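You operate a simulated robot arm through the tools that you are given. There is no shell and no other tool. Be economical: measure what you need, move in short steps, check, and stop when the job is done.

You run a simulated two-armed robot. Do the job below in one go: nothing can be reset, and whatever is moved stays where it is left.

TASK
Take the gold shackle and put it on the top of the low locker. Then fetch the eye bolt and stand it on top of the orange bung. Then put the silver shackle on the yellow mat top. Then put the red fuse on the sorting bench away on the panel bench. Then fetch the red adapter and set it on the blue rubber block. Then carry the cream tray with both arms and set it on the top of the low bench. Then fetch the can marked "polish" from the top of the low locker and stand it on the blue mat top. Then stack the pack that says "nuts" from the top of the paint bench on top of the pack that says "screws". The order counts. Set down upright: gold shackle, eye bolt, silver shackle, red adapter, can.

The check looks at the end state, three seconds after you hand in, the way a careful person would. Anything else that was tipped, shoved, dropped, spilled or broken makes it a failure.

THE ROBOT
Two 7-joint arms with two-finger parallel grippers on one trunk, on a base that drives. Base frame: it is fixed to the floor where the robot stands at the start and does not move with it; the origin is under the middle of the robot, x ahead of it, y to its left, z up. Lengths are in cm, angles in rad, forces in N, time in s.
The left shoulder is at the start at [5, 18.7, 113.5], the right one opposite. With the tool pointing down near the work surface each hand reaches from about 10 to 60 cm from the robot's upright axis, wherever it stands, measured 20 degrees to its own side. Places, roughly: blue mat top [-290, 230, 90]; blue rubber block (8x5x3 cm) [40, 140, 90]; cream tray (17x23x3 cm) [50, 190, 90]; eye bolt (3x2x6 cm) [40, -10, 90]; gold shackle (6x3x5 cm) [50, 0, 90]; nut pack, screw pack, washer pack [-275, -50, 75]; orange bung [50, 125, 100]; panel bench [60, -150, 90]; red adapter (4x4x6 cm) [50, 130, 90]; silver can, white can [-275, -125, 75]; silver shackle (7x3x5 cm) [50, -40, 90]; top of the low bench [0, -210, 70]; top of the low locker [-290, -110, 60]; yellow mat top [70, -110, 90]. Payload 3.43 kg a hand.
The tool frame of a hand sits at the grasp point between the pads (the TCP): z along the fingers, y along the line on which they close. The tips reach 3 cm beyond it. Largest opening 9.4 cm; finger width 2.8, thickness 1; the body of the gripper, 5 by 9.6 cm, starts 5.5 cm behind the TCP.
Orientation is that of the tool frame in the base frame, as [roll, pitch, yaw] about the fixed x, y, z axes, in that order (R = Rz(yaw) Ry(pitch) Rx(roll)). With the fingers straight down and closing along the base's y, the tool's x points along the base's -x, its y along +y and its z along -z.

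THE INTERFACE
- The arms move only by the tool send_rows. It takes "left_targets", "right_targets" or both (then of equal length, played together; a hand with none holds still); each is text: rows parted by semicolons, each of 7 numbers parted by spaces: the shift along the tool's x, y, z in units of 250 mm (1.0 is 250 mm), then the turn, a rotation vector about the tool's x, y, z in units of 45 degrees (1.0 is 45 degrees), then the gripper command, from -1 (shut) to 1 (fully open), values between in proportion. In form: tx ty tz rx ry rz jaw; .... A call has 1 to 10 rows; each row is the pose to reach, as a shift and turn from the pose commanded when the call began, along the tool's axes at that moment. A call with a number of a shift or a turn outside -1 to 1 is refused whole. A row lasts 0.2 s, in which the tool goes at most 5 cm and 0.15 rad; a call with a longer step from one row to the next is refused whole, and so is a gripper value outside its range. A pose out of reach is approached as far as the arm can. The call stops where the force on the tool passes 40 N (or 10 N more than at its start, if that is more) or the arm is blocked; 0.2 s more then pass. Each finger travels about 15.3 cm/s and halts on what it meets, pressing with about 35 N; the grip force reading is that of the motor and also rises with nothing between the fingers. The clock runs only during rows and for 0.2 s after the last one: add rows that repeat a pose to give the fingers time. It gives the time, the measured TCP pose, the force on the tool (base axes), the opening and the grip force at its end, in the units of the frame above (readings bear some noise), with the torque about the TCP (base axes, N m) and any sound that the robot's microphone picked up, and new pictures: "views" is both (left out), scene, wrist or none (wrist: the cameras of the hands that moved).
- Cameras (640 x 400 px; columns grow to the right, rows downward): "scene" is now at [14.9, -0.46, 130.17]; the picture's right is [-0.21, -0.98, 0.00], its down [-0.52, 0.11, -0.84] and it looks along [0.83, -0.17, -0.54] (base axes); focal length 225 px, centre (320, 200). "left" rides on the left gripper at [7.6, -1.4, -10.3] in its tool frame; the picture's right is [0.18, 0.98, 0.00], its down [-0.75, 0.14, -0.64] and it looks along [-0.63, 0.12, 0.77] (tool axes); focal length 243 px, centre (320, 200). "right" rides on the right gripper at [7.6, 1.4, -10.3] in its tool frame; the picture's right is [-0.18, 0.98, 0.00], its down [-0.75, -0.14, -0.64] and it looks along [-0.63, -0.12, 0.77] (tool axes); focal length 243 px, centre (320, 200). There is no depth. A picture from a camera that has moved, and an enlarged one, comes with that camera's place and axes in the base frame and with its lens. The place of the scene camera against the robot may be out by one fixed shift of up to 1.8 cm in any direction.
- raise_lower(by): slides the trunk up (or, below 0, down) by that many cm; the arms and the scene camera ride with it, the base frame stays. It gives what a move gives, with no picture.
- drive_base(legs): drives the robot by 1 to 6 legs, each [ahead, left, turn to the left] in cm, cm and rad, along the robot's own axes; the way and the turn of a leg run together, so that a leg with both is an arc; at most 150 cm and 3.142 rad a leg. The arms and the cameras ride along, it lands a little off, and it stops where it bumps. It gives what a move gives, and a new picture of the scene camera.
- pan_tilt(pan, tilt): turns the head with the scene camera to pan (to the left, within 1.396 rad either way) and tilt (down, from -0.506 to 1.204), counted from straight ahead of the robot. It gives what a move gives, and a new picture of the scene camera.
- inspect(camera, box): a new picture of the part [left, top, right, bottom] of that camera's present view, enlarged. The clock stands still meanwhile.
- close_job(): hands the job in; it is judged then, once.

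Go step by step. Nothing tells you exact positions but the pictures and the camera data: compare them with the known pose of the tool, close in by small moves and look again before you grip or let go. The budget is 217 turns and 260 pictures, counting those below and the enlarged ones. Unless the task says otherwise, let go and move clear before handing in.

The tools are called after "Call:" as name(argument=value, ...) on one line, values as JSON. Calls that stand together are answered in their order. send_rows: Moves the arms, as the interface text tells. Its arguments: {"type":"object","properties":{"left_targets":{"type":"string"},"right_targets":{"type":"string"},"views":{"type":"string","enum":["both","scene","wrist","none"]}},"required":[]} The other tools are called the same way: raise_lower (by) slides the trunk up or down; drive_base (legs) drives the base; pan_tilt (pan, tilt) turns the head that bears the scene camera; inspect (camera, box) takes an enlarged picture of a part of a camera's view; close_job () hands the job in.

At the start:

```text
time_s: 0.0
left_position: [33.65, 5.09, 118.74]
left_tcp_rot: [-3.141, -0.001, -3.141]
left_ft_force: [-0.1, 0.8, -0.3]
left_ft_torque: [0.0, 0.01, -0.01]
left_opening: 9.44
left_gripper_force: 0.0
right_position: [33.38, -22.85, 113.75]
right_tcp_rot: [3.141, -0.002, 3.141]
right_ft_force: [0.5, 0.7, -1.1]
right_ft_torque: [0.0, 0.0, 0.03]
right_opening: 9.4
right_gripper_force: 0.2
trunk travel left (down, up): [-35.0, 8.2]
robot x, y, heading: [0.3, 0.03, 0.001]
head pan, tilt: [-0.209, 0.565]
```

scene: 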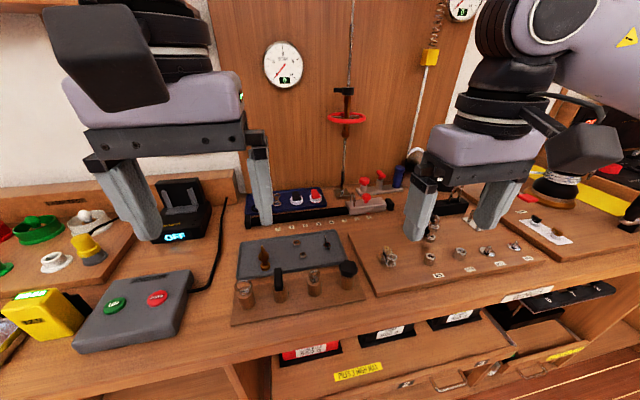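
right: 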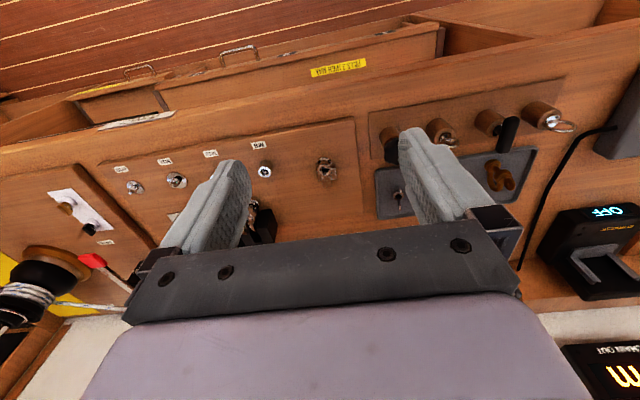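
left: 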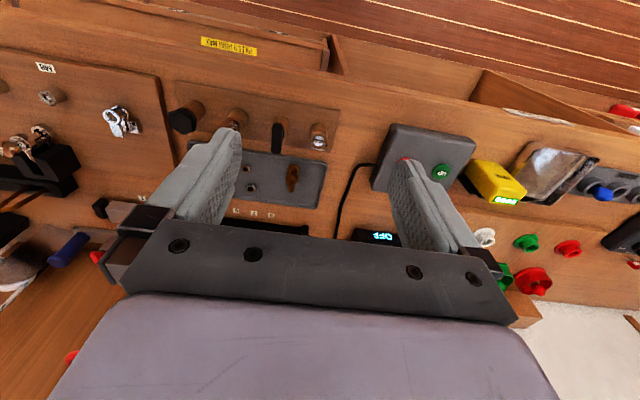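

The bench is ahead of me with small parts around the trays. I enlarge the parts of the view to find the gold shackle, eye bolt and silver shackle.

Call:
inspect(camera="scene", box=[220, 170, 380, 330])

Call:
inspect(camera="scene", box=[360, 170, 560, 300])

```text
2.50 times, centred on (300, 250) of scene
camera zoom: at [14.9, -0.46, 130.17], right [-0.21, -0.98, 0.0], down [-0.52, 0.11, -0.84], along [0.83, -0.17, -0.54], focal length 563 px, centre (370, 75)
```

zoom: 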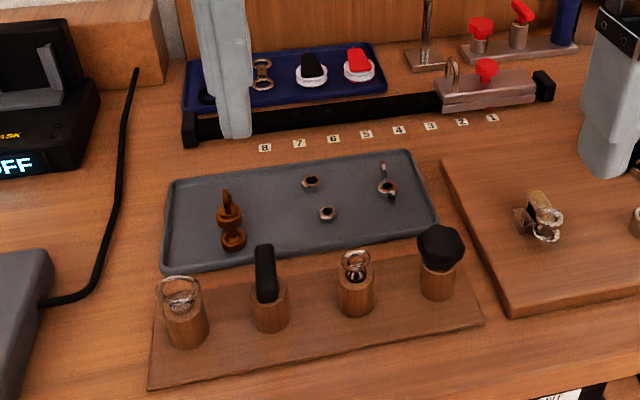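

```text
3.08 times, centred on (460, 235) of scene
camera zoom: at [14.9, -0.46, 130.17], right [-0.21, -0.98, 0.0], down [-0.52, 0.11, -0.84], along [0.83, -0.17, -0.54], focal length 693 px, centre (-111, 92)
```

zoom: 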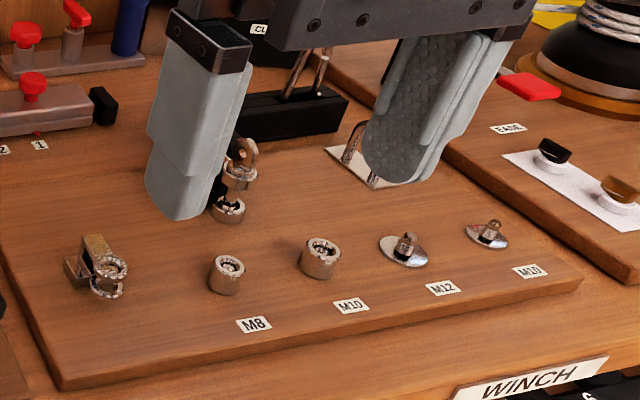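

The parts are small; I enlarge more to identify the shackles and the eye bolt.

Call:
inspect(camera="scene", box=[235, 225, 315, 315])

Call:
inspect(camera="scene", box=[300, 225, 400, 305])

Call:
inspect(camera="right", box=[360, 80, 580, 220])

Call:
inspect(camera="right", box=[100, 120, 360, 280])

```text
4.44 times, centred on (275, 270) of scene
camera zoom: at [14.9, -0.46, 130.17], right [-0.21, -0.98, 0.0], down [-0.52, 0.11, -0.84], along [0.83, -0.17, -0.54], focal length 1000 px, centre (520, -111)
```

zoom: 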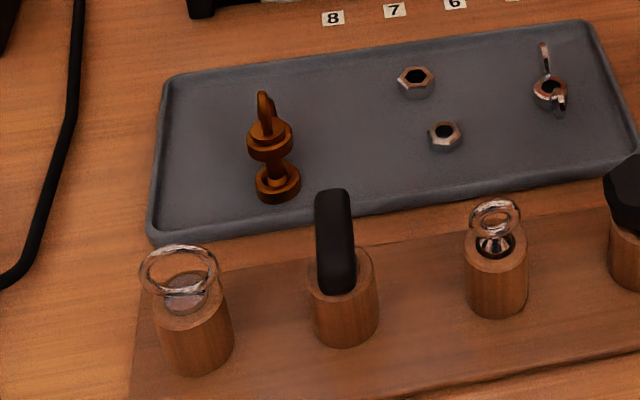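

```text
5.00 times, centred on (350, 265) of scene
camera zoom: at [14.9, -0.46, 130.17], right [-0.21, -0.98, 0.0], down [-0.52, 0.11, -0.84], along [0.83, -0.17, -0.54], focal length 1125 px, centre (170, -125)
```

zoom: 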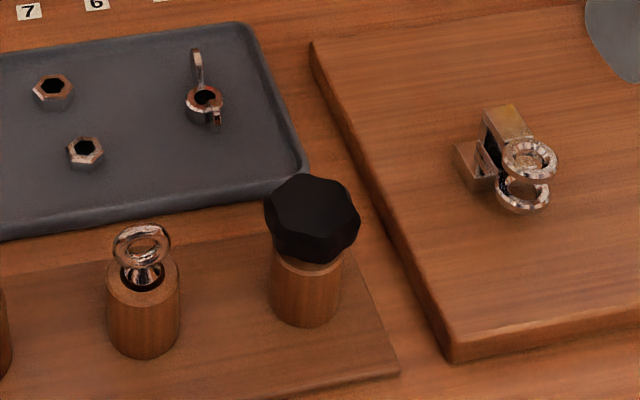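

```text
2.86 times, centred on (470, 150) of right
camera zoom: at [25.82, -21.37, 124.02], right [0.18, 0.98, 0.0], down [0.75, -0.14, 0.64], along [0.63, -0.12, -0.77], focal length 693 px, centre (-109, 343)
```

zoom: 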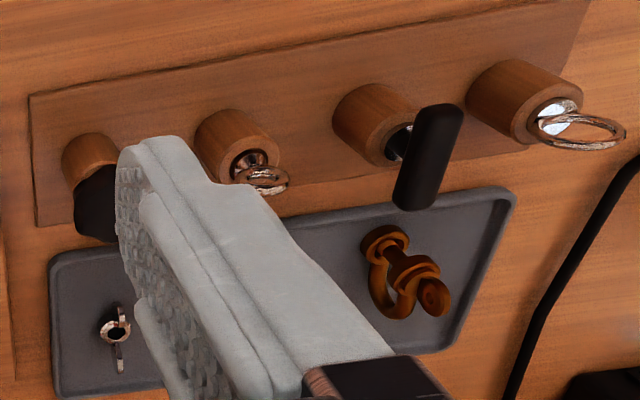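

```text
2.46 times, centred on (230, 200) of right
camera zoom: at [25.82, -21.37, 124.02], right [0.18, 0.98, 0.0], down [0.75, -0.14, 0.64], along [0.63, -0.12, -0.77], focal length 597 px, centre (542, 200)
```

zoom: 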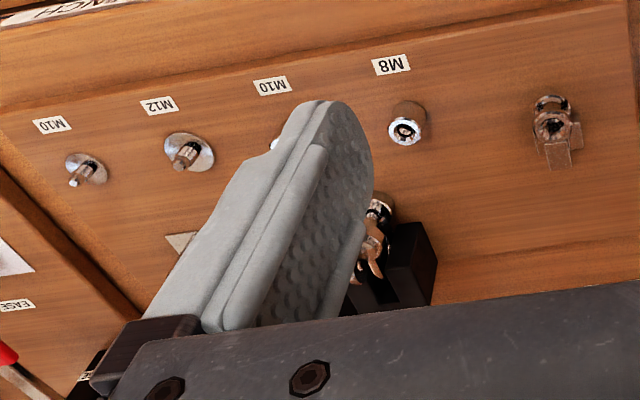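

I found the gold shackle in the grey tray near (55, 5, 89), and the eye bolt in a wooden post near (46, -6, 91). I look at the shackle from the left wrist.

Call:
inspect(camera="left", box=[240, 130, 340, 230])

Call:
inspect(camera="left", box=[0, 80, 340, 230])

```text
4.00 times, centred on (290, 180) of left
camera zoom: at [26.09, 3.55, 129.04], right [-0.18, 0.98, 0.0], down [0.75, 0.14, 0.64], along [0.63, 0.12, -0.77], focal length 970 px, centre (440, 280)
```

zoom: 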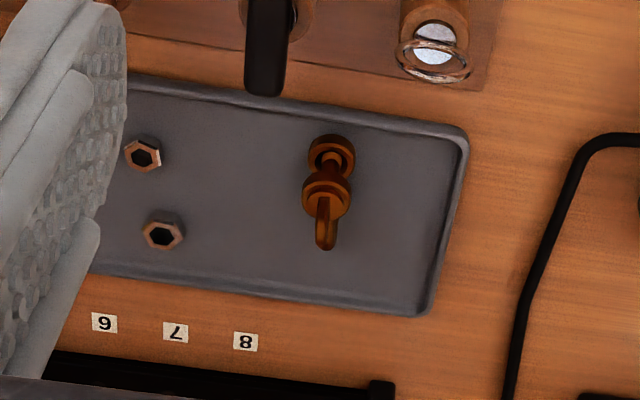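

```text
1.88 times, centred on (170, 155) of left
camera zoom: at [26.09, 3.55, 129.04], right [-0.18, 0.98, 0.0], down [0.75, 0.14, 0.64], along [0.63, 0.12, -0.77], focal length 457 px, centre (602, 285)
```

zoom: 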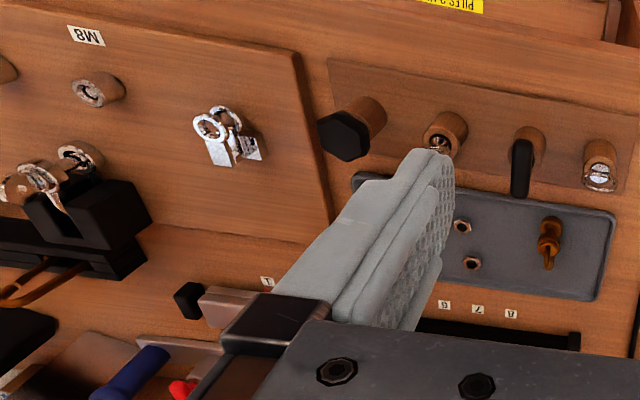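

The gold shackle stands with its pin upright between two discs and its bow away from me. I bring the left hand over it and look again.

Call:
send_rows(left_targets="-0.136 0 0.1 0 0 0 0.3; -0.272 0 0.2 0 0 0 0.3; -0.408 0 0.3 0 0 0 0.3; -0.544 0 0.4 0 0 0 0.3; -0.68 0 0.5 0 0 0 0.3; -0.82 0 0.6 0 0 0 0.3", views="both")

```text
time_s: 1.4
left_position: [54.28, 4.87, 103.63]
left_tcp_rot: [3.142, 0.001, -3.141]
left_ft_force: [0.3, 0.2, -1.6]
left_ft_torque: [0.02, 0.01, 0.02]
left_opening: 6.08
left_gripper_force: 0.2
right_position: [33.34, -22.87, 113.56]
right_tcp_rot: [3.14, 0.001, -3.141]
right_ft_force: [-0.5, -1.1, 0.3]
right_ft_torque: [0.02, 0.03, -0.03]
right_opening: 9.4
right_gripper_force: 0.1
trunk travel left (down, up): [-35.0, 8.2]
robot x, y, heading: [0.15, 0.2, -0.0]
head pan, tilt: [-0.209, 0.565]
camera scene: at [14.94, -0.49, 130.16], right [-0.21, -0.98, 0.0], down [-0.52, 0.11, -0.84], along [0.83, -0.17, -0.54], focal length 225 px, centre (320, 200)
camera left: at [46.63, 3.49, 113.95], right [-0.18, 0.98, 0.0], down [0.75, 0.14, 0.64], along [0.63, 0.12, -0.77], focal length 243 px, centre (320, 200)
```

scene: 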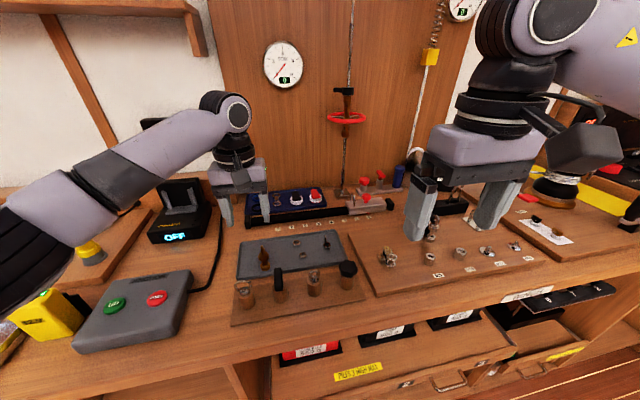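
left: 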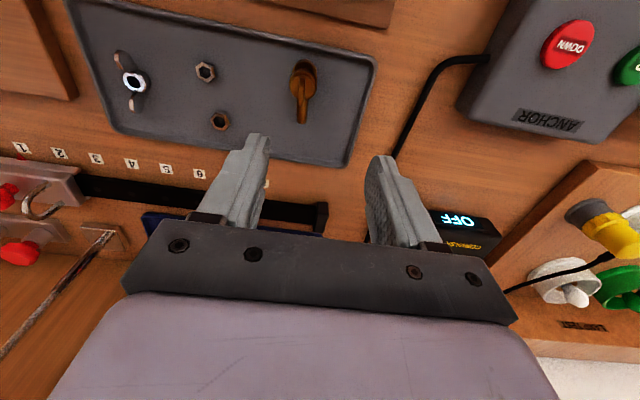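

Call:
inspect(camera="left", box=[250, 40, 350, 140])

Call:
inspect(camera="scene", box=[230, 225, 300, 295])

```text
4.00 times, centred on (300, 90) of left
camera zoom: at [46.63, 3.49, 113.95], right [-0.18, 0.98, 0.0], down [0.75, 0.14, 0.64], along [0.63, 0.12, -0.77], focal length 970 px, centre (400, 640)
```

zoom: 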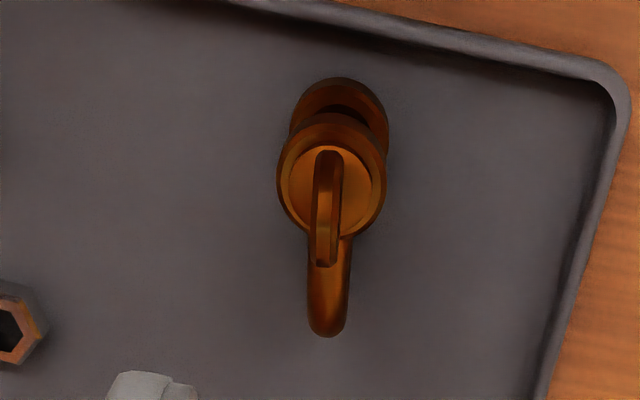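

```text
5.71 times, centred on (265, 260) of scene
camera zoom: at [14.94, -0.49, 130.16], right [-0.21, -0.98, 0.0], down [-0.52, 0.11, -0.84], along [0.83, -0.17, -0.54], focal length 1286 px, centre (634, -143)
```

zoom: 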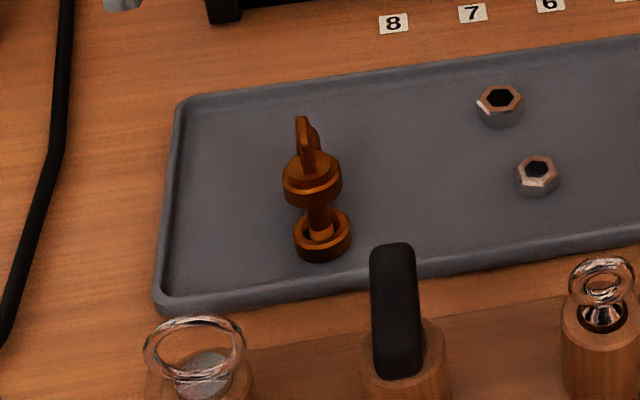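

Triangulating, the pin axis sits near (53, 3.2) with the upper disc at z ≈ 91. I go down part way and look.

Call:
send_rows(left_targets="0.025 -0.035 0.13 0 0 0 0.3; 0.05 -0.07 0.25 0 0 0 0.3; 0.05 -0.07 0.25 0 0 0 0.3", views="wrist")

Call:
inspect(camera="scene", box=[210, 200, 310, 300])

```text
time_s: 2.2
left_position: [52.99, 3.29, 97.32]
left_tcp_rot: [3.141, 0.0, -3.14]
left_ft_force: [0.2, -0.4, -0.1]
left_ft_torque: [-0.03, 0.02, 0.03]
left_opening: 6.09
left_gripper_force: 0.0
right_position: [33.37, -22.97, 113.73]
right_tcp_rot: [-3.139, 0.002, -3.141]
right_ft_force: [-0.5, 0.8, 0.6]
right_ft_torque: [0.0, -0.01, 0.02]
right_opening: 9.4
right_gripper_force: 0.0
trunk travel left (down, up): [-35.0, 8.2]
robot x, y, heading: [-0.44, 0.24, -0.002]
head pan, tilt: [-0.209, 0.565]
camera left: at [45.22, 1.8, 107.67], right [-0.18, 0.98, 0.0], down [0.75, 0.14, 0.64], along [0.63, 0.12, -0.77], focal length 243 px, centre (320, 200)
```

left: 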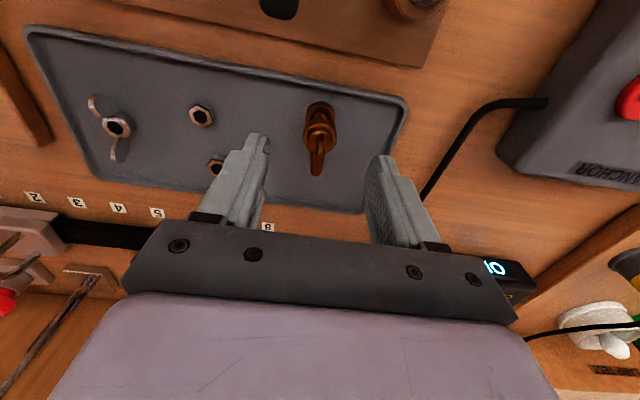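

```text
4.00 times, centred on (260, 250) of scene
camera zoom: at [14.9, -0.46, 130.17], right [-0.21, -0.98, 0.0], down [-0.52, 0.11, -0.84], along [0.83, -0.17, -0.54], focal length 900 px, centre (560, 0)
```

zoom: 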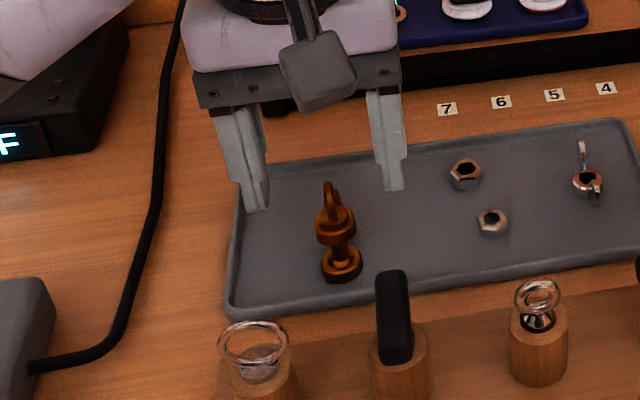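

The shackle is centred between the fingers. I go down, close, and check.

Call:
send_rows(left_targets="0.005 0 0.12 0 0 0 0.3; 0.01 0 0.235 0 0 0 0.3; 0.01 0 0.235 0 0 0 -0.2; 0.01 0 0.235 0 0 0 -1; 0.01 0 0.235 0 0 0 -1", views="wrist")

Call:
inspect(camera="scene", box=[210, 200, 310, 300])

```text
time_s: 3.4
left_position: [52.79, 3.24, 91.55]
left_tcp_rot: [-3.141, 0.0, 3.141]
left_ft_force: [1.4, 0.4, 0.7]
left_ft_torque: [0.01, -0.03, 0.02]
left_opening: 2.22
left_gripper_force: 34.8
right_position: [33.27, -22.89, 113.88]
right_tcp_rot: [-3.142, -0.001, 3.141]
right_ft_force: [-0.7, 1.1, -0.3]
right_ft_torque: [-0.02, -0.02, -0.01]
right_opening: 9.37
right_gripper_force: 0.0
trunk travel left (down, up): [-35.0, 8.2]
robot x, y, heading: [-0.0, 0.13, -0.001]
head pan, tilt: [-0.209, 0.565]
camera left: at [45.14, 1.84, 101.99], right [-0.18, 0.98, 0.0], down [0.75, 0.14, 0.64], along [0.63, 0.12, -0.77], focal length 243 px, centre (320, 200)
```

left: 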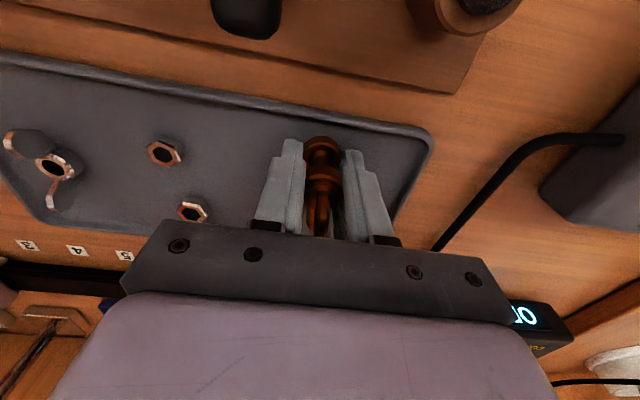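

```text
4.00 times, centred on (260, 250) of scene
camera zoom: at [14.91, -0.46, 130.17], right [-0.21, -0.98, 0.0], down [-0.52, 0.11, -0.84], along [0.83, -0.17, -0.54], focal length 900 px, centre (560, 0)
```

zoom: 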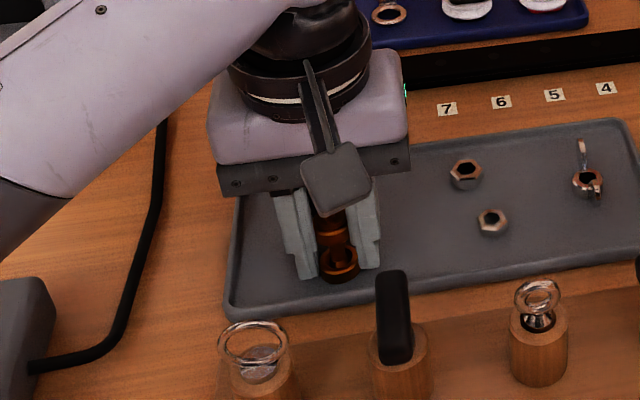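

The gold shackle is held at 2.2 cm. I lift it clear and bring both hands in for driving.

Call:
send_rows(left_targets="0 0 -0.15 0 0 0 -1; 0 0 -0.34 0 0 0 -1; 0 0 -0.52 0 0 0 -1; 0.18 0 -0.6 0 0 0 -1; 0.36 0.05 -0.66 0 0 0 -1; 0.54 0.1 -0.72 0 0 0 -1; 0.7 0.16 -0.78 0 0 0 -1; 0.8 0.22 -0.8 0 0 0 -1", views="wrist")

Call:
pan_tilt(pan=1.39, tilt=0.35)

Call:
pan_tilt(pan=-1.39, tilt=0.35)

```text
time_s: 5.2
left_position: [32.76, 8.67, 111.52]
left_tcp_rot: [-3.141, 0.0, -3.141]
left_ft_force: [-0.1, 0.5, -0.7]
left_ft_torque: [0.01, 0.01, -0.01]
left_opening: 2.25
left_gripper_force: 34.7
right_position: [33.21, -22.89, 113.78]
right_tcp_rot: [3.141, 0.001, -3.141]
right_ft_force: [-0.3, -0.3, 0.5]
right_ft_torque: [-0.05, -0.04, 0.05]
right_opening: 9.38
right_gripper_force: 0.1
trunk travel left (down, up): [-35.0, 8.2]
robot x, y, heading: [-0.11, 0.06, 0.004]
head pan, tilt: [-0.209, 0.565]
camera left: at [24.99, 7.33, 121.88], right [-0.18, 0.98, 0.0], down [0.75, 0.14, 0.64], along [0.63, 0.12, -0.77], focal length 243 px, centre (320, 200)
```

left: 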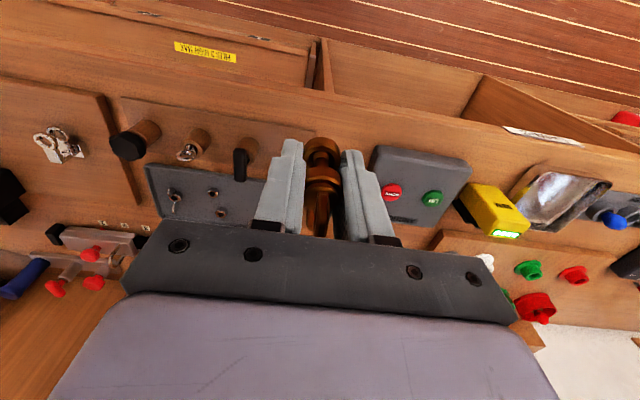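

```text
time_s: 6.9
left_position: [32.84, 8.59, 111.55]
left_tcp_rot: [-3.141, 0.0, -3.14]
left_ft_force: [-0.9, 0.1, -1.5]
left_ft_torque: [-0.01, -0.02, 0.0]
left_opening: 2.24
left_gripper_force: 34.7
right_position: [33.26, -22.86, 113.75]
right_tcp_rot: [-3.141, 0.0, -3.141]
right_ft_force: [-0.3, -0.3, 0.3]
right_ft_torque: [0.02, 0.02, 0.03]
right_opening: 9.39
right_gripper_force: 0.0
trunk travel left (down, up): [-35.0, 8.2]
robot x, y, heading: [-0.07, 0.13, 0.001]
head pan, tilt: [1.389, 0.351]
camera scene: at [7.86, 10.55, 132.13], right [0.98, -0.18, 0.0], down [-0.06, -0.34, -0.94], along [0.17, 0.92, -0.34], focal length 225 px, centre (320, 200)
```

scene: 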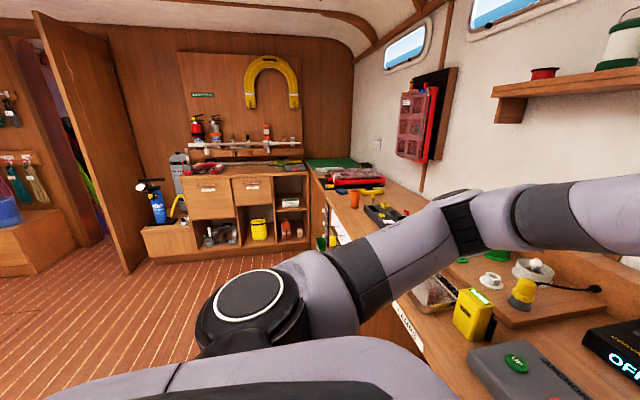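

```text
time_s: 9.3
left_position: [32.83, 8.7, 111.37]
left_tcp_rot: [3.141, 0.001, 3.141]
left_ft_force: [0.1, -0.8, -1.7]
left_ft_torque: [-0.01, 0.0, -0.01]
left_opening: 2.26
left_gripper_force: 34.8
right_position: [33.24, -22.82, 113.72]
right_tcp_rot: [3.141, 0.0, -3.141]
right_ft_force: [0.0, 0.5, 0.3]
right_ft_torque: [0.01, -0.02, 0.05]
right_opening: 9.42
right_gripper_force: 0.1
trunk travel left (down, up): [-35.0, 8.2]
robot x, y, heading: [0.29, -0.06, -0.005]
head pan, tilt: [-1.389, 0.351]
camera scene: at [7.85, -7.77, 132.13], right [-0.98, -0.18, 0.0], down [-0.06, 0.34, -0.94], along [0.17, -0.92, -0.34], focal length 225 px, centre (320, 200)
```

scene: 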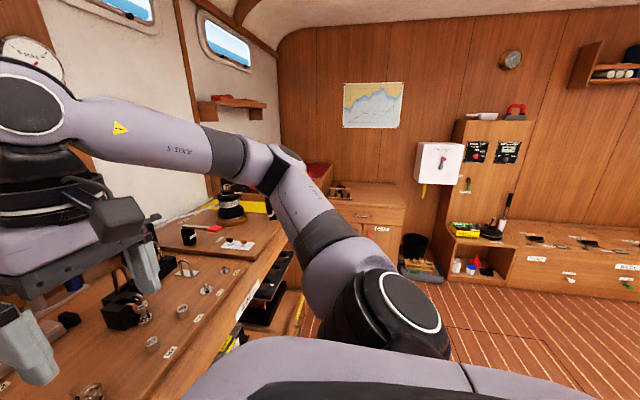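

The floor looks clear. I back away from the bench, turn round, and look toward the low locker.

Call:
pan_tilt(pan=0.3, tilt=0.35)

Call:
drive_base(legs=[[-70, 0, 0], [0, 0, 3.14]])

```text
time_s: 11.1
left_position: [32.68, 8.53, 111.47]
left_tcp_rot: [3.141, -0.001, 3.141]
left_ft_force: [0.3, -0.1, -1.7]
left_ft_torque: [0.0, 0.02, 0.0]
left_opening: 2.25
left_gripper_force: 34.4
right_position: [33.18, -22.8, 113.74]
right_tcp_rot: [-3.142, 0.0, -3.141]
right_ft_force: [-0.7, -0.5, 0.4]
right_ft_torque: [0.01, 0.01, 0.02]
right_opening: 9.39
right_gripper_force: 0.0
trunk travel left (down, up): [-35.0, 8.2]
robot x, y, heading: [-0.1, 0.09, 0.003]
head pan, tilt: [0.3, 0.351]
camera scene: at [15.06, 4.14, 132.13], right [0.3, -0.96, 0.0], down [-0.33, -0.1, -0.94], along [0.9, 0.28, -0.34], focal length 225 px, centre (320, 200)
```

scene: 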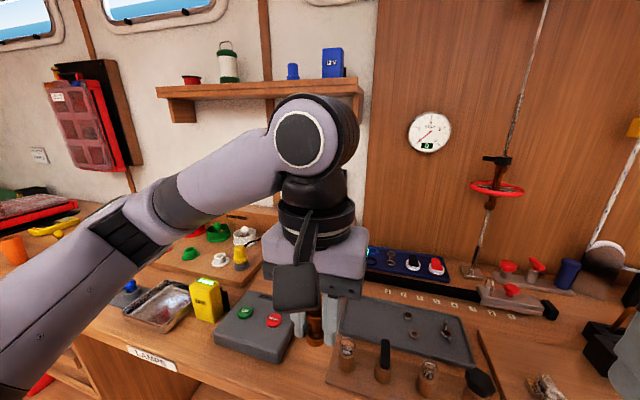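

```text
time_s: 22.2
left_position: [-103.8, -7.63, 111.5]
left_tcp_rot: [3.141, 0.0, -0.037]
left_ft_force: [-0.6, -1.0, -0.9]
left_ft_torque: [0.01, -0.03, -0.05]
left_opening: 2.22
left_gripper_force: 34.6
right_position: [-103.13, 23.75, 113.7]
right_tcp_rot: [-3.141, 0.0, -0.036]
right_ft_force: [0.8, -0.4, -0.4]
right_ft_torque: [0.01, -0.03, -0.04]
right_opening: 9.4
right_gripper_force: 0.0
trunk travel left (down, up): [-35.0, 8.2]
robot x, y, heading: [-70.96, -0.42, 3.102]
head pan, tilt: [0.3, 0.351]
camera scene: at [-85.24, -1.06, 132.13], right [-0.26, 0.97, 0.0], down [0.33, 0.09, -0.94], along [-0.91, -0.24, -0.34], focal length 225 px, centre (320, 200)
```

scene: 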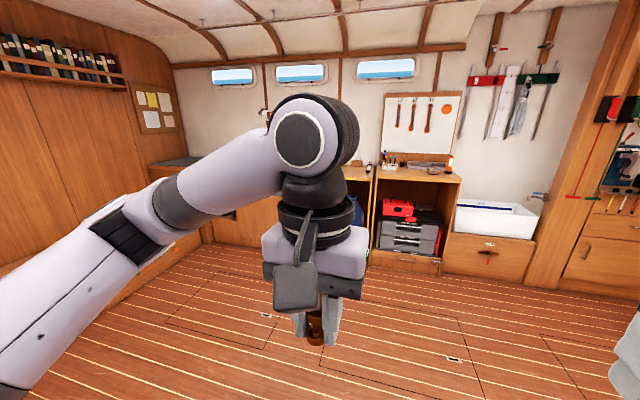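

The floor is clear toward the locker side. I drive closer and look.

Call:
drive_base(legs=[[0, 0, 0.04], [110, 0, 0], [0, 85, 0]])

Call:
pan_tilt(pan=0.0, tilt=0.5)

```text
time_s: 32.3
left_position: [-215.11, -92.02, 111.47]
left_tcp_rot: [-3.141, 0.001, -0.014]
left_ft_force: [0.2, 0.4, -1.7]
left_ft_torque: [0.0, -0.02, 0.0]
left_opening: 2.23
left_gripper_force: 35.2
right_position: [-215.14, -60.62, 113.76]
right_tcp_rot: [-3.141, 0.0, -0.013]
right_ft_force: [-0.1, 0.2, -0.3]
right_ft_torque: [0.01, 0.0, -0.01]
right_opening: 9.4
right_gripper_force: 0.1
trunk travel left (down, up): [-35.0, 8.2]
robot x, y, heading: [-182.33, -83.66, 3.131]
head pan, tilt: [0.3, 0.351]
camera scene: at [-196.65, -84.97, 132.13], right [-0.28, 0.96, 0.0], down [0.33, 0.1, -0.94], along [-0.9, -0.27, -0.34], focal length 225 px, centre (320, 200)
```

scene: 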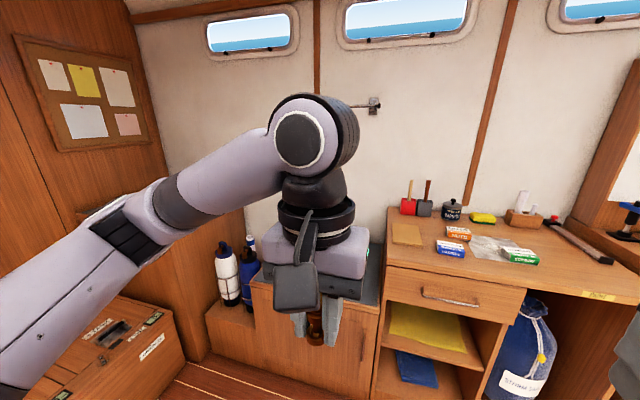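

```text
time_s: 33.1
left_position: [-215.08, -91.94, 111.49]
left_tcp_rot: [3.141, -0.001, -0.016]
left_ft_force: [-0.4, 0.1, -1.4]
left_ft_torque: [0.0, -0.01, 0.05]
left_opening: 2.25
left_gripper_force: 35.0
right_position: [-215.04, -60.49, 113.76]
right_tcp_rot: [-3.142, 0.001, -0.014]
right_ft_force: [-0.4, 0.2, -0.2]
right_ft_torque: [0.01, 0.01, 0.0]
right_opening: 9.4
right_gripper_force: 0.1
trunk travel left (down, up): [-35.0, 8.2]
robot x, y, heading: [-182.58, -83.92, 3.126]
head pan, tilt: [0.0, 0.499]
camera scene: at [-196.81, -82.2, 130.76], right [0.01, 1.0, 0.0], down [0.48, -0.01, -0.88], along [-0.88, 0.01, -0.48], focal length 225 px, centre (320, 200)
```

scene: 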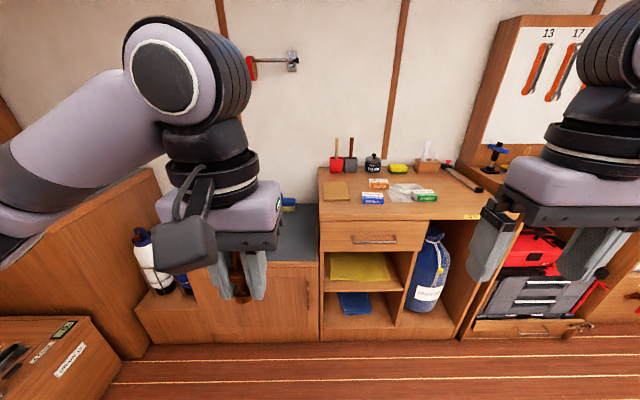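

The grey-topped cabinet left of the paint bench is the low locker (front x ≈ -269, top z ≈ 61). I drive up to it and look with the wrist camera.

Call:
drive_base(legs=[[38, 18, 0.01]])

Call:
inspect(camera="left", box=[0, 0, 640, 400])

```text
time_s: 35.7
left_position: [-253.26, -110.09, 111.42]
left_tcp_rot: [-3.141, 0.001, -0.001]
left_ft_force: [0.0, 0.0, -2.0]
left_ft_torque: [0.02, -0.01, -0.02]
left_opening: 2.26
left_gripper_force: 34.5
right_position: [-253.72, -78.64, 113.69]
right_tcp_rot: [-3.14, 0.0, 0.0]
right_ft_force: [-0.7, 0.0, 0.0]
right_ft_torque: [0.0, -0.04, 0.03]
right_opening: 9.4
right_gripper_force: 0.1
trunk travel left (down, up): [-35.0, 8.2]
robot x, y, heading: [-220.35, -101.54, 3.139]
head pan, tilt: [0.0, 0.499]
camera scene: at [-235.11, -100.06, 130.75], right [0.0, 1.0, 0.0], down [0.48, 0.0, -0.88], along [-0.88, 0.0, -0.48], focal length 225 px, centre (320, 200)
```

scene: 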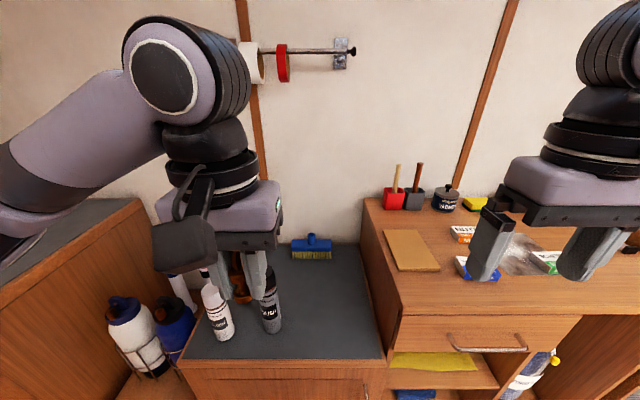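

```text
1.00 times, centred on (320, 200) of left
camera zoom: at [-245.69, -108.63, 121.88], right [0.18, -0.98, 0.0], down [-0.75, -0.14, 0.64], along [-0.63, -0.12, -0.77], focal length 243 px, centre (320, 200)
```

zoom: 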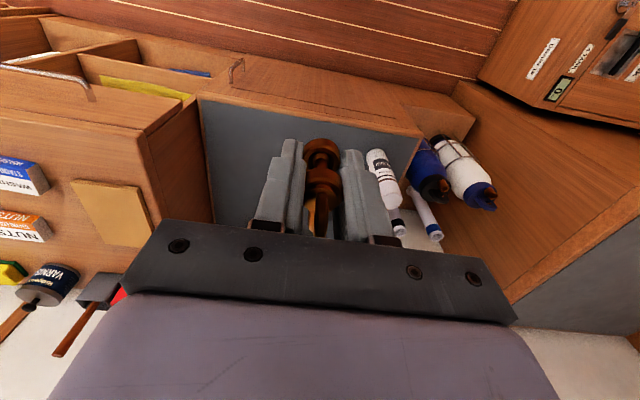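

I see the white can (y ≈ -129) and the silver can (y ≈ -115) on the grey top, with free room toward the bench side. I shift a little and bring the shackle over (-277, -96).

Call:
drive_base(legs=[[6, -8, 0]])

```text
time_s: 36.8
left_position: [-259.22, -102.04, 111.5]
left_tcp_rot: [3.14, 0.0, -0.001]
left_ft_force: [-0.5, 0.6, -2.4]
left_ft_torque: [-0.02, 0.0, -0.01]
left_opening: 2.25
left_gripper_force: 35.0
right_position: [-259.55, -70.64, 113.67]
right_tcp_rot: [3.141, 0.001, 0.0]
right_ft_force: [0.0, 0.3, -1.3]
right_ft_torque: [-0.03, -0.02, 0.01]
right_opening: 9.39
right_gripper_force: 0.2
trunk travel left (down, up): [-35.0, 8.2]
robot x, y, heading: [-226.43, -93.68, 3.142]
head pan, tilt: [0.0, 0.499]
camera scene: at [-241.0, -92.06, 130.75], right [0.0, 1.0, 0.0], down [0.48, 0.0, -0.88], along [-0.88, 0.0, -0.48], focal length 225 px, centre (320, 200)
```

scene: 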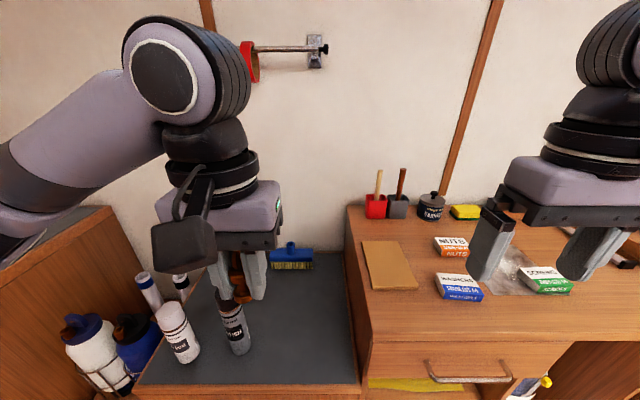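

Call:
send_rows(left_targets="-0.15 -0.05 0.08 0 0 0 -1; -0.3 -0.1 0.16 0 0 0 -1; -0.45 -0.15 0.24 0 0 0 -1; -0.6 -0.2 0.32 0 0 0 -1; -0.71 -0.24 0.42 0 0 0 -1; -0.71 -0.24 0.6 0 0 0 -1; -0.71 -0.24 0.78 0 0 0 -1; -0.71 -0.24 0.95 0 0 0 -1", views="none")

Call:
send_rows(left_targets="0 0 0.18 0 0 0 -1; 0 0 0.36 0 0 0 -1; 0 0 0.54 0 0 0 -1; 0 0 0.7 0 0 0 -1", views="both")

```text
time_s: 38.6
left_position: [-276.85, -96.28, 87.81]
left_tcp_rot: [-3.141, 0.0, 0.0]
left_ft_force: [-0.6, 0.6, -2.0]
left_ft_torque: [0.0, -0.02, 0.04]
left_opening: 2.23
left_gripper_force: 34.5
right_position: [-259.57, -70.68, 113.73]
right_tcp_rot: [3.141, 0.001, 0.0]
right_ft_force: [0.0, 0.3, -0.1]
right_ft_torque: [0.03, -0.01, -0.02]
right_opening: 9.41
right_gripper_force: 0.1
trunk travel left (down, up): [-35.0, 8.2]
robot x, y, heading: [-226.32, -93.39, 3.142]
head pan, tilt: [0.0, 0.499]
```

```text
time_s: 39.6
left_position: [-276.91, -96.02, 70.57]
left_tcp_rot: [3.141, 0.001, 0.0]
left_ft_force: [0.0, 0.3, -0.8]
left_ft_torque: [-0.02, -0.04, -0.01]
left_opening: 2.26
left_gripper_force: 34.5
right_position: [-259.67, -70.63, 113.68]
right_tcp_rot: [-3.141, 0.0, 0.002]
right_ft_force: [-0.1, 0.7, 0.6]
right_ft_torque: [-0.02, -0.01, -0.03]
right_opening: 9.38
right_gripper_force: 0.0
trunk travel left (down, up): [-35.0, 8.2]
robot x, y, heading: [-226.67, -93.77, 3.142]
head pan, tilt: [0.0, 0.499]
camera scene: at [-240.96, -92.12, 130.76], right [0.0, 1.0, 0.0], down [0.48, 0.0, -0.88], along [-0.88, 0.0, -0.48], focal length 225 px, centre (320, 200)
camera left: at [-269.4, -94.69, 80.93], right [0.18, -0.98, 0.0], down [-0.75, -0.14, 0.64], along [-0.63, -0.12, -0.77], focal length 243 px, centre (320, 200)
```

scene: 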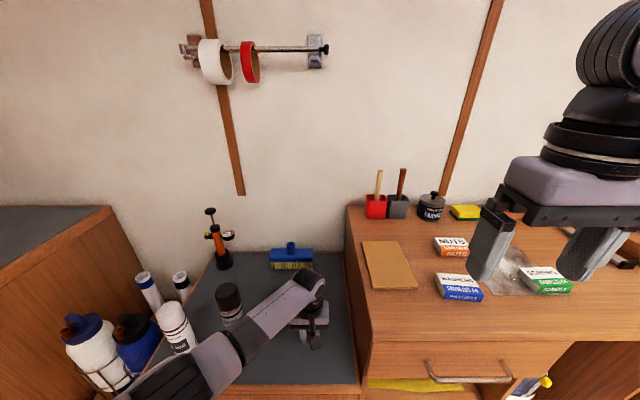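
left: 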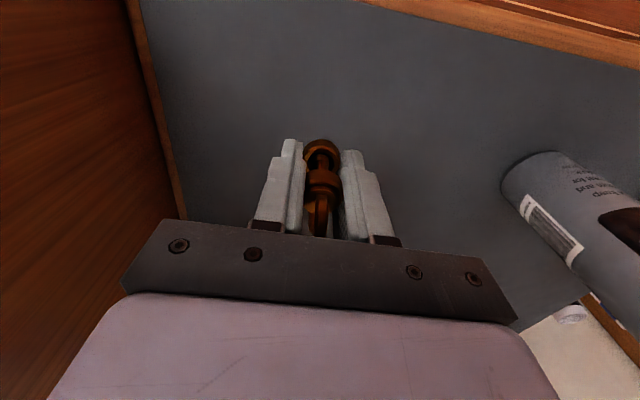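

The spot is clear. I lower in small steps toward the top.

Call:
send_rows(left_targets="0 0 0.1 0 0 0 -1; 0 0 0.17 0 0 0 -1; 0 0 0.19 0 0 0 -1; 0 0 0.205 0 0 0 -1; 0 0 0.205 0 0 0 -1", views="wrist")

```text
time_s: 40.8
left_position: [-277.12, -97.28, 65.29]
left_tcp_rot: [3.134, 0.005, 0.016]
left_ft_force: [9.4, 11.5, 25.4]
left_ft_torque: [0.55, -0.21, -0.16]
left_opening: 2.23
left_gripper_force: 35.2
right_position: [-259.41, -70.66, 113.89]
right_tcp_rot: [-3.141, 0.003, -0.001]
right_ft_force: [-0.3, 0.2, 0.6]
right_ft_torque: [0.02, 0.03, 0.01]
right_opening: 9.42
right_gripper_force: 0.0
trunk travel left (down, up): [-35.0, 8.2]
robot x, y, heading: [-226.53, -93.61, 3.145]
head pan, tilt: [0.0, 0.499]
camera left: at [-269.58, -95.54, 75.64], right [0.2, -0.98, 0.01], down [-0.75, -0.15, 0.65], along [-0.63, -0.13, -0.76], focal length 243 px, centre (320, 200)
```

left: 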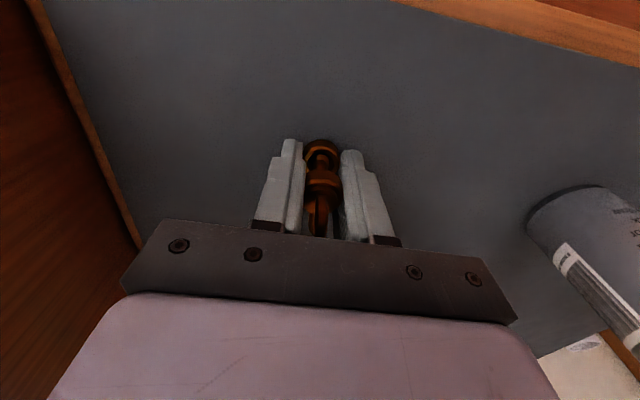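

There is contact, with an odd sideways drift. I back off a little and check the scene for arm contact.

Call:
send_rows(left_targets="0 0 -0.03 0 0 0 -1; 0 0 -0.03 0 0 0 -1", views="scene")

Call:
pan_tilt(pan=0.25, tilt=0.9)

```text
time_s: 41.4
left_position: [-276.58, -96.23, 65.87]
left_tcp_rot: [3.14, -0.002, 0.0]
left_ft_force: [-0.1, 0.5, -1.0]
left_ft_torque: [0.01, -0.05, 0.0]
left_opening: 2.23
left_gripper_force: 35.2
right_position: [-259.6, -70.84, 113.7]
right_tcp_rot: [3.141, 0.0, 0.002]
right_ft_force: [0.1, 0.4, 0.6]
right_ft_torque: [0.0, 0.0, 0.0]
right_opening: 9.39
right_gripper_force: 0.0
trunk travel left (down, up): [-35.0, 8.2]
robot x, y, heading: [-226.2, -93.34, -3.143]
head pan, tilt: [0.0, 0.499]
camera scene: at [-240.98, -92.15, 130.74], right [0.0, 1.0, 0.0], down [0.48, 0.0, -0.88], along [-0.88, 0.0, -0.48], focal length 225 px, centre (320, 200)
```

scene: 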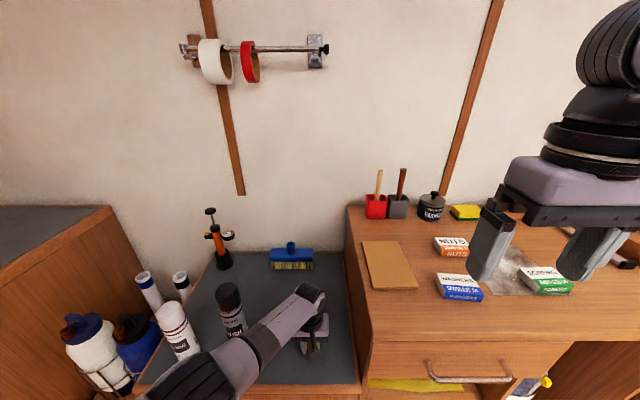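

```text
time_s: 42.3
left_position: [-276.56, -96.22, 65.93]
left_tcp_rot: [3.141, 0.0, -0.002]
left_ft_force: [0.0, 0.4, -1.6]
left_ft_torque: [0.0, -0.01, -0.01]
left_opening: 2.23
left_gripper_force: 35.3
right_position: [-259.6, -70.67, 113.82]
right_tcp_rot: [3.14, -0.001, 0.0]
right_ft_force: [-0.5, -0.6, -1.0]
right_ft_torque: [-0.03, -0.01, -0.01]
right_opening: 9.41
right_gripper_force: 0.1
trunk travel left (down, up): [-35.0, 8.2]
robot x, y, heading: [-226.51, -93.49, 3.139]
head pan, tilt: [0.25, 0.901]
camera scene: at [-239.17, -94.0, 127.38], right [-0.25, 0.97, 0.0], down [0.76, 0.19, -0.62], along [-0.6, -0.15, -0.78], focal length 225 px, centre (320, 200)
```

scene: 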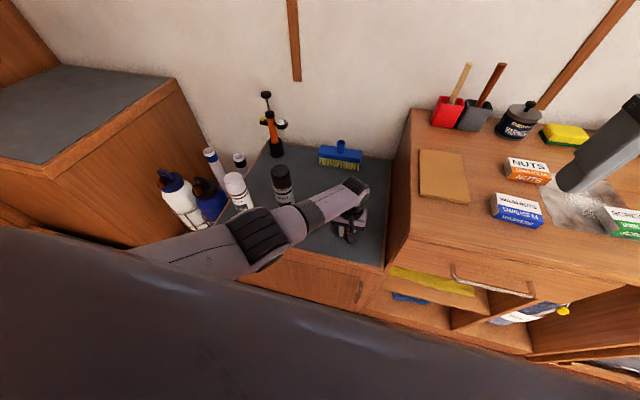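

Call:
send_rows(left_targets="0 0 0.008 0 0 0 -1; 0 0 0.014 0 0 0 -1; 0 0 0.014 0 0 0 -1", views="none")

Call:
inspect(camera="left", box=[240, 100, 400, 260])

```text
time_s: 43.1
left_position: [-276.95, -97.02, 65.32]
left_tcp_rot: [3.129, 0.0, 0.011]
left_ft_force: [-1.2, 0.7, -1.8]
left_ft_torque: [-0.03, -0.02, -0.02]
left_opening: 2.24
left_gripper_force: 34.7
right_position: [-259.61, -70.71, 113.69]
right_tcp_rot: [-3.14, -0.001, 0.0]
right_ft_force: [-0.4, 0.5, 0.6]
right_ft_torque: [0.01, 0.01, 0.02]
right_opening: 9.39
right_gripper_force: 0.1
trunk travel left (down, up): [-35.0, 8.2]
robot x, y, heading: [-226.47, -93.53, 3.143]
head pan, tilt: [0.25, 0.901]
```

```text
2.50 times, centred on (320, 180) of left
camera zoom: at [-269.46, -95.4, 75.7], right [0.19, -0.98, 0.01], down [-0.75, -0.14, 0.64], along [-0.63, -0.13, -0.77], focal length 606 px, centre (320, 250)
```

zoom: 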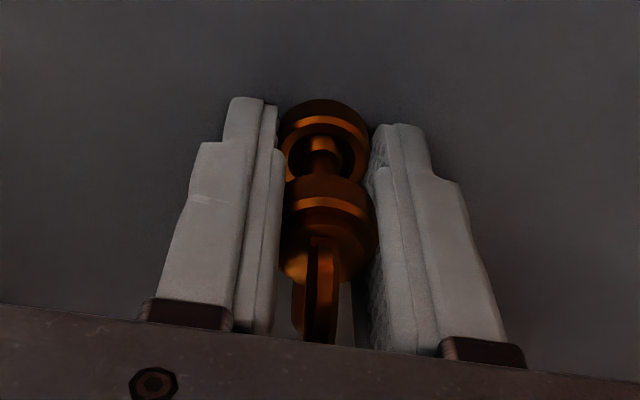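

The arm drifts with no tool force, so something upstream may be touching. I look more closely at the forearm and the can.

Call:
inspect(camera="scene", box=[180, 120, 400, 300])

Call:
inspect(camera="left", box=[0, 0, 640, 400])

```text
2.22 times, centred on (290, 210) of scene
camera zoom: at [-239.17, -94.0, 127.37], right [-0.25, 0.97, 0.0], down [0.76, 0.19, -0.62], along [-0.6, -0.15, -0.78], focal length 500 px, centre (387, 178)
```

zoom: 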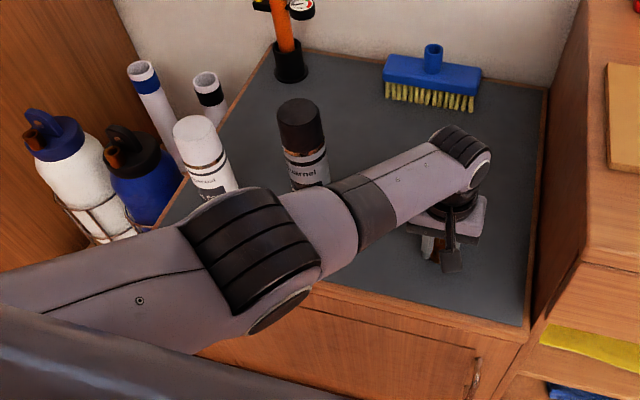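

```text
1.00 times, centred on (320, 200) of left
camera zoom: at [-269.46, -95.4, 75.7], right [0.19, -0.98, 0.01], down [-0.75, -0.14, 0.64], along [-0.63, -0.13, -0.77], focal length 243 px, centre (320, 200)
```

zoom: 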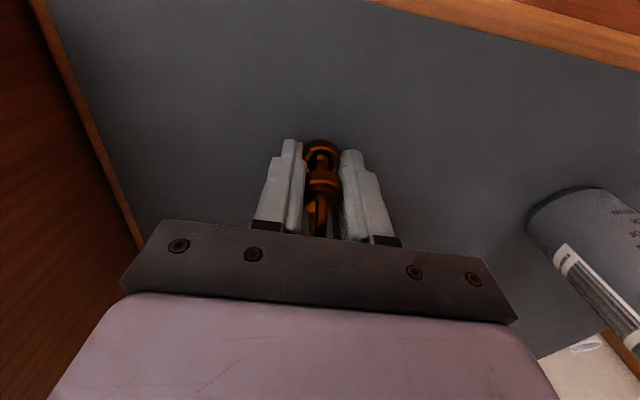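

The elbow is low and near the locker's front edge, which likely causes the drift. I raise the trunk, then lower the hand again with a straighter arm.

Call:
send_rows(left_targets="0 -0.03 -0.08 0 0 0 -1; 0 -0.03 -0.16 0 0 0 -1", views="none")

Call:
raise_lower(by=8)

Call:
send_rows(left_targets="0 0 0.18 0 0 0 -1; 0 0 0.36 0 0 0 -1; 0 0 0.43 0 0 0 -1; 0 0 0.43 0 0 0 -1", views="scene")

```text
time_s: 43.7
left_position: [-276.61, -95.07, 69.46]
left_tcp_rot: [-3.138, -0.003, -0.004]
left_ft_force: [0.5, 0.2, -1.4]
left_ft_torque: [0.0, 0.0, 0.0]
left_opening: 2.24
left_gripper_force: 35.3
right_position: [-259.64, -70.7, 113.75]
right_tcp_rot: [3.141, 0.0, 0.001]
right_ft_force: [0.0, 0.4, -0.2]
right_ft_torque: [-0.01, 0.04, -0.04]
right_opening: 9.41
right_gripper_force: 0.1
trunk travel left (down, up): [-35.0, 8.2]
robot x, y, heading: [-226.42, -93.83, 3.146]
head pan, tilt: [0.25, 0.901]
```

```text
time_s: 44.9
left_position: [-276.84, -95.41, 77.49]
left_tcp_rot: [3.14, 0.0, 0.0]
left_ft_force: [0.3, 0.5, -1.1]
left_ft_torque: [-0.01, -0.01, 0.01]
left_opening: 2.26
left_gripper_force: 34.9
right_position: [-259.69, -70.68, 121.8]
right_tcp_rot: [3.141, 0.0, 0.0]
right_ft_force: [-0.3, 1.2, 0.2]
right_ft_torque: [0.0, 0.01, 0.03]
right_opening: 9.39
right_gripper_force: 0.1
trunk travel left (down, up): [-43.0, 0.2]
robot x, y, heading: [-226.16, -93.52, 3.145]
head pan, tilt: [0.25, 0.901]
```

```text
time_s: 46.0
left_position: [-275.22, -101.6, 68.06]
left_tcp_rot: [3.092, 0.0, 0.056]
left_ft_force: [0.3, -1.1, -1.1]
left_ft_torque: [0.03, -0.02, 0.02]
left_opening: 2.2
left_gripper_force: 34.7
left hand out of reach, approached as far as the arm can: row 2, 3, 4
right_position: [-259.63, -70.73, 121.7]
right_tcp_rot: [3.141, -0.001, 0.0]
right_ft_force: [0.2, 0.1, -0.3]
right_ft_torque: [-0.01, -0.01, -0.01]
right_opening: 9.4
right_gripper_force: 0.1
trunk travel left (down, up): [-43.0, 0.2]
robot x, y, heading: [-226.12, -93.64, 3.145]
head pan, tilt: [0.25, 0.901]
stopped in row 4 (left hand): the arm was blocked; the commanded pose is now the measured one
camera scene: at [-239.17, -94.01, 135.37], right [-0.25, 0.97, 0.0], down [0.76, 0.19, -0.62], along [-0.6, -0.15, -0.78], focal length 225 px, centre (320, 200)
```

scene: 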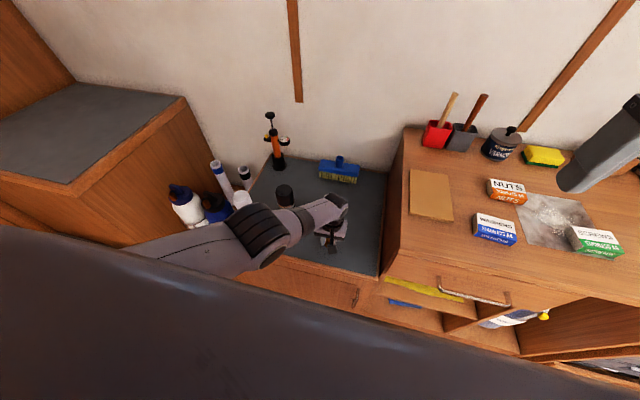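

That was the reach limit, not contact, so the trunk should go down instead. I lift both hands first, then lower the trunk.

Call:
send_rows(left_targets="0 -0.1 -0.16 0 0 0 -1; 0 -0.2 -0.3 0 0 0 -1; 0 -0.2 -0.48 0 0 0 -1; 0 -0.2 -0.66 0 0 0 -1; 0 -0.2 -0.84 0 0 0 -1; 0 -0.2 -1 0 0 0 -1", right_targets="0 0 -0.1 0 0 0 1; 0 0 -0.2 0 0 0 1; 0 0 -0.3 0 0 0 1; 0 0 -0.4 0 0 0 1; 0 0 -0.5 0 0 0 1; 0 0 -0.6 0 0 0 1", views="none")

Call:
raise_lower(by=-20)

```text
time_s: 47.6
left_position: [-284.09, -98.82, 89.12]
left_tcp_rot: [3.073, -0.011, 0.11]
left_ft_force: [-0.4, 0.4, -1.0]
left_ft_torque: [0.03, -0.04, 0.01]
left_opening: 2.23
left_gripper_force: 35.4
left hand out of reach, approached as far as the arm can: row 1, 2, 3, 4, 5, 6
right_position: [-259.62, -70.81, 136.65]
right_tcp_rot: [3.14, 0.0, -0.001]
right_ft_force: [-0.4, -0.1, -0.8]
right_ft_torque: [0.04, -0.03, 0.02]
right_opening: 9.42
right_gripper_force: 0.1
trunk travel left (down, up): [-43.0, 0.2]
robot x, y, heading: [-226.16, -93.61, 3.144]
head pan, tilt: [0.25, 0.901]
stopped in row 6 (left hand): the arm was blocked; the commanded pose is now the measured one
```

```text
time_s: 49.8
left_position: [-284.09, -98.81, 69.24]
left_tcp_rot: [3.074, -0.011, 0.111]
left_ft_force: [-0.5, 0.3, -1.2]
left_ft_torque: [-0.01, 0.01, 0.0]
left_opening: 2.24
left_gripper_force: 35.5
right_position: [-259.53, -70.74, 116.74]
right_tcp_rot: [-3.141, 0.0, 0.0]
right_ft_force: [0.7, 0.9, 0.6]
right_ft_torque: [0.0, -0.02, 0.01]
right_opening: 9.39
right_gripper_force: 0.1
trunk travel left (down, up): [-23.0, 20.2]
robot x, y, heading: [-226.33, -93.48, 3.14]
head pan, tilt: [0.25, 0.901]
```

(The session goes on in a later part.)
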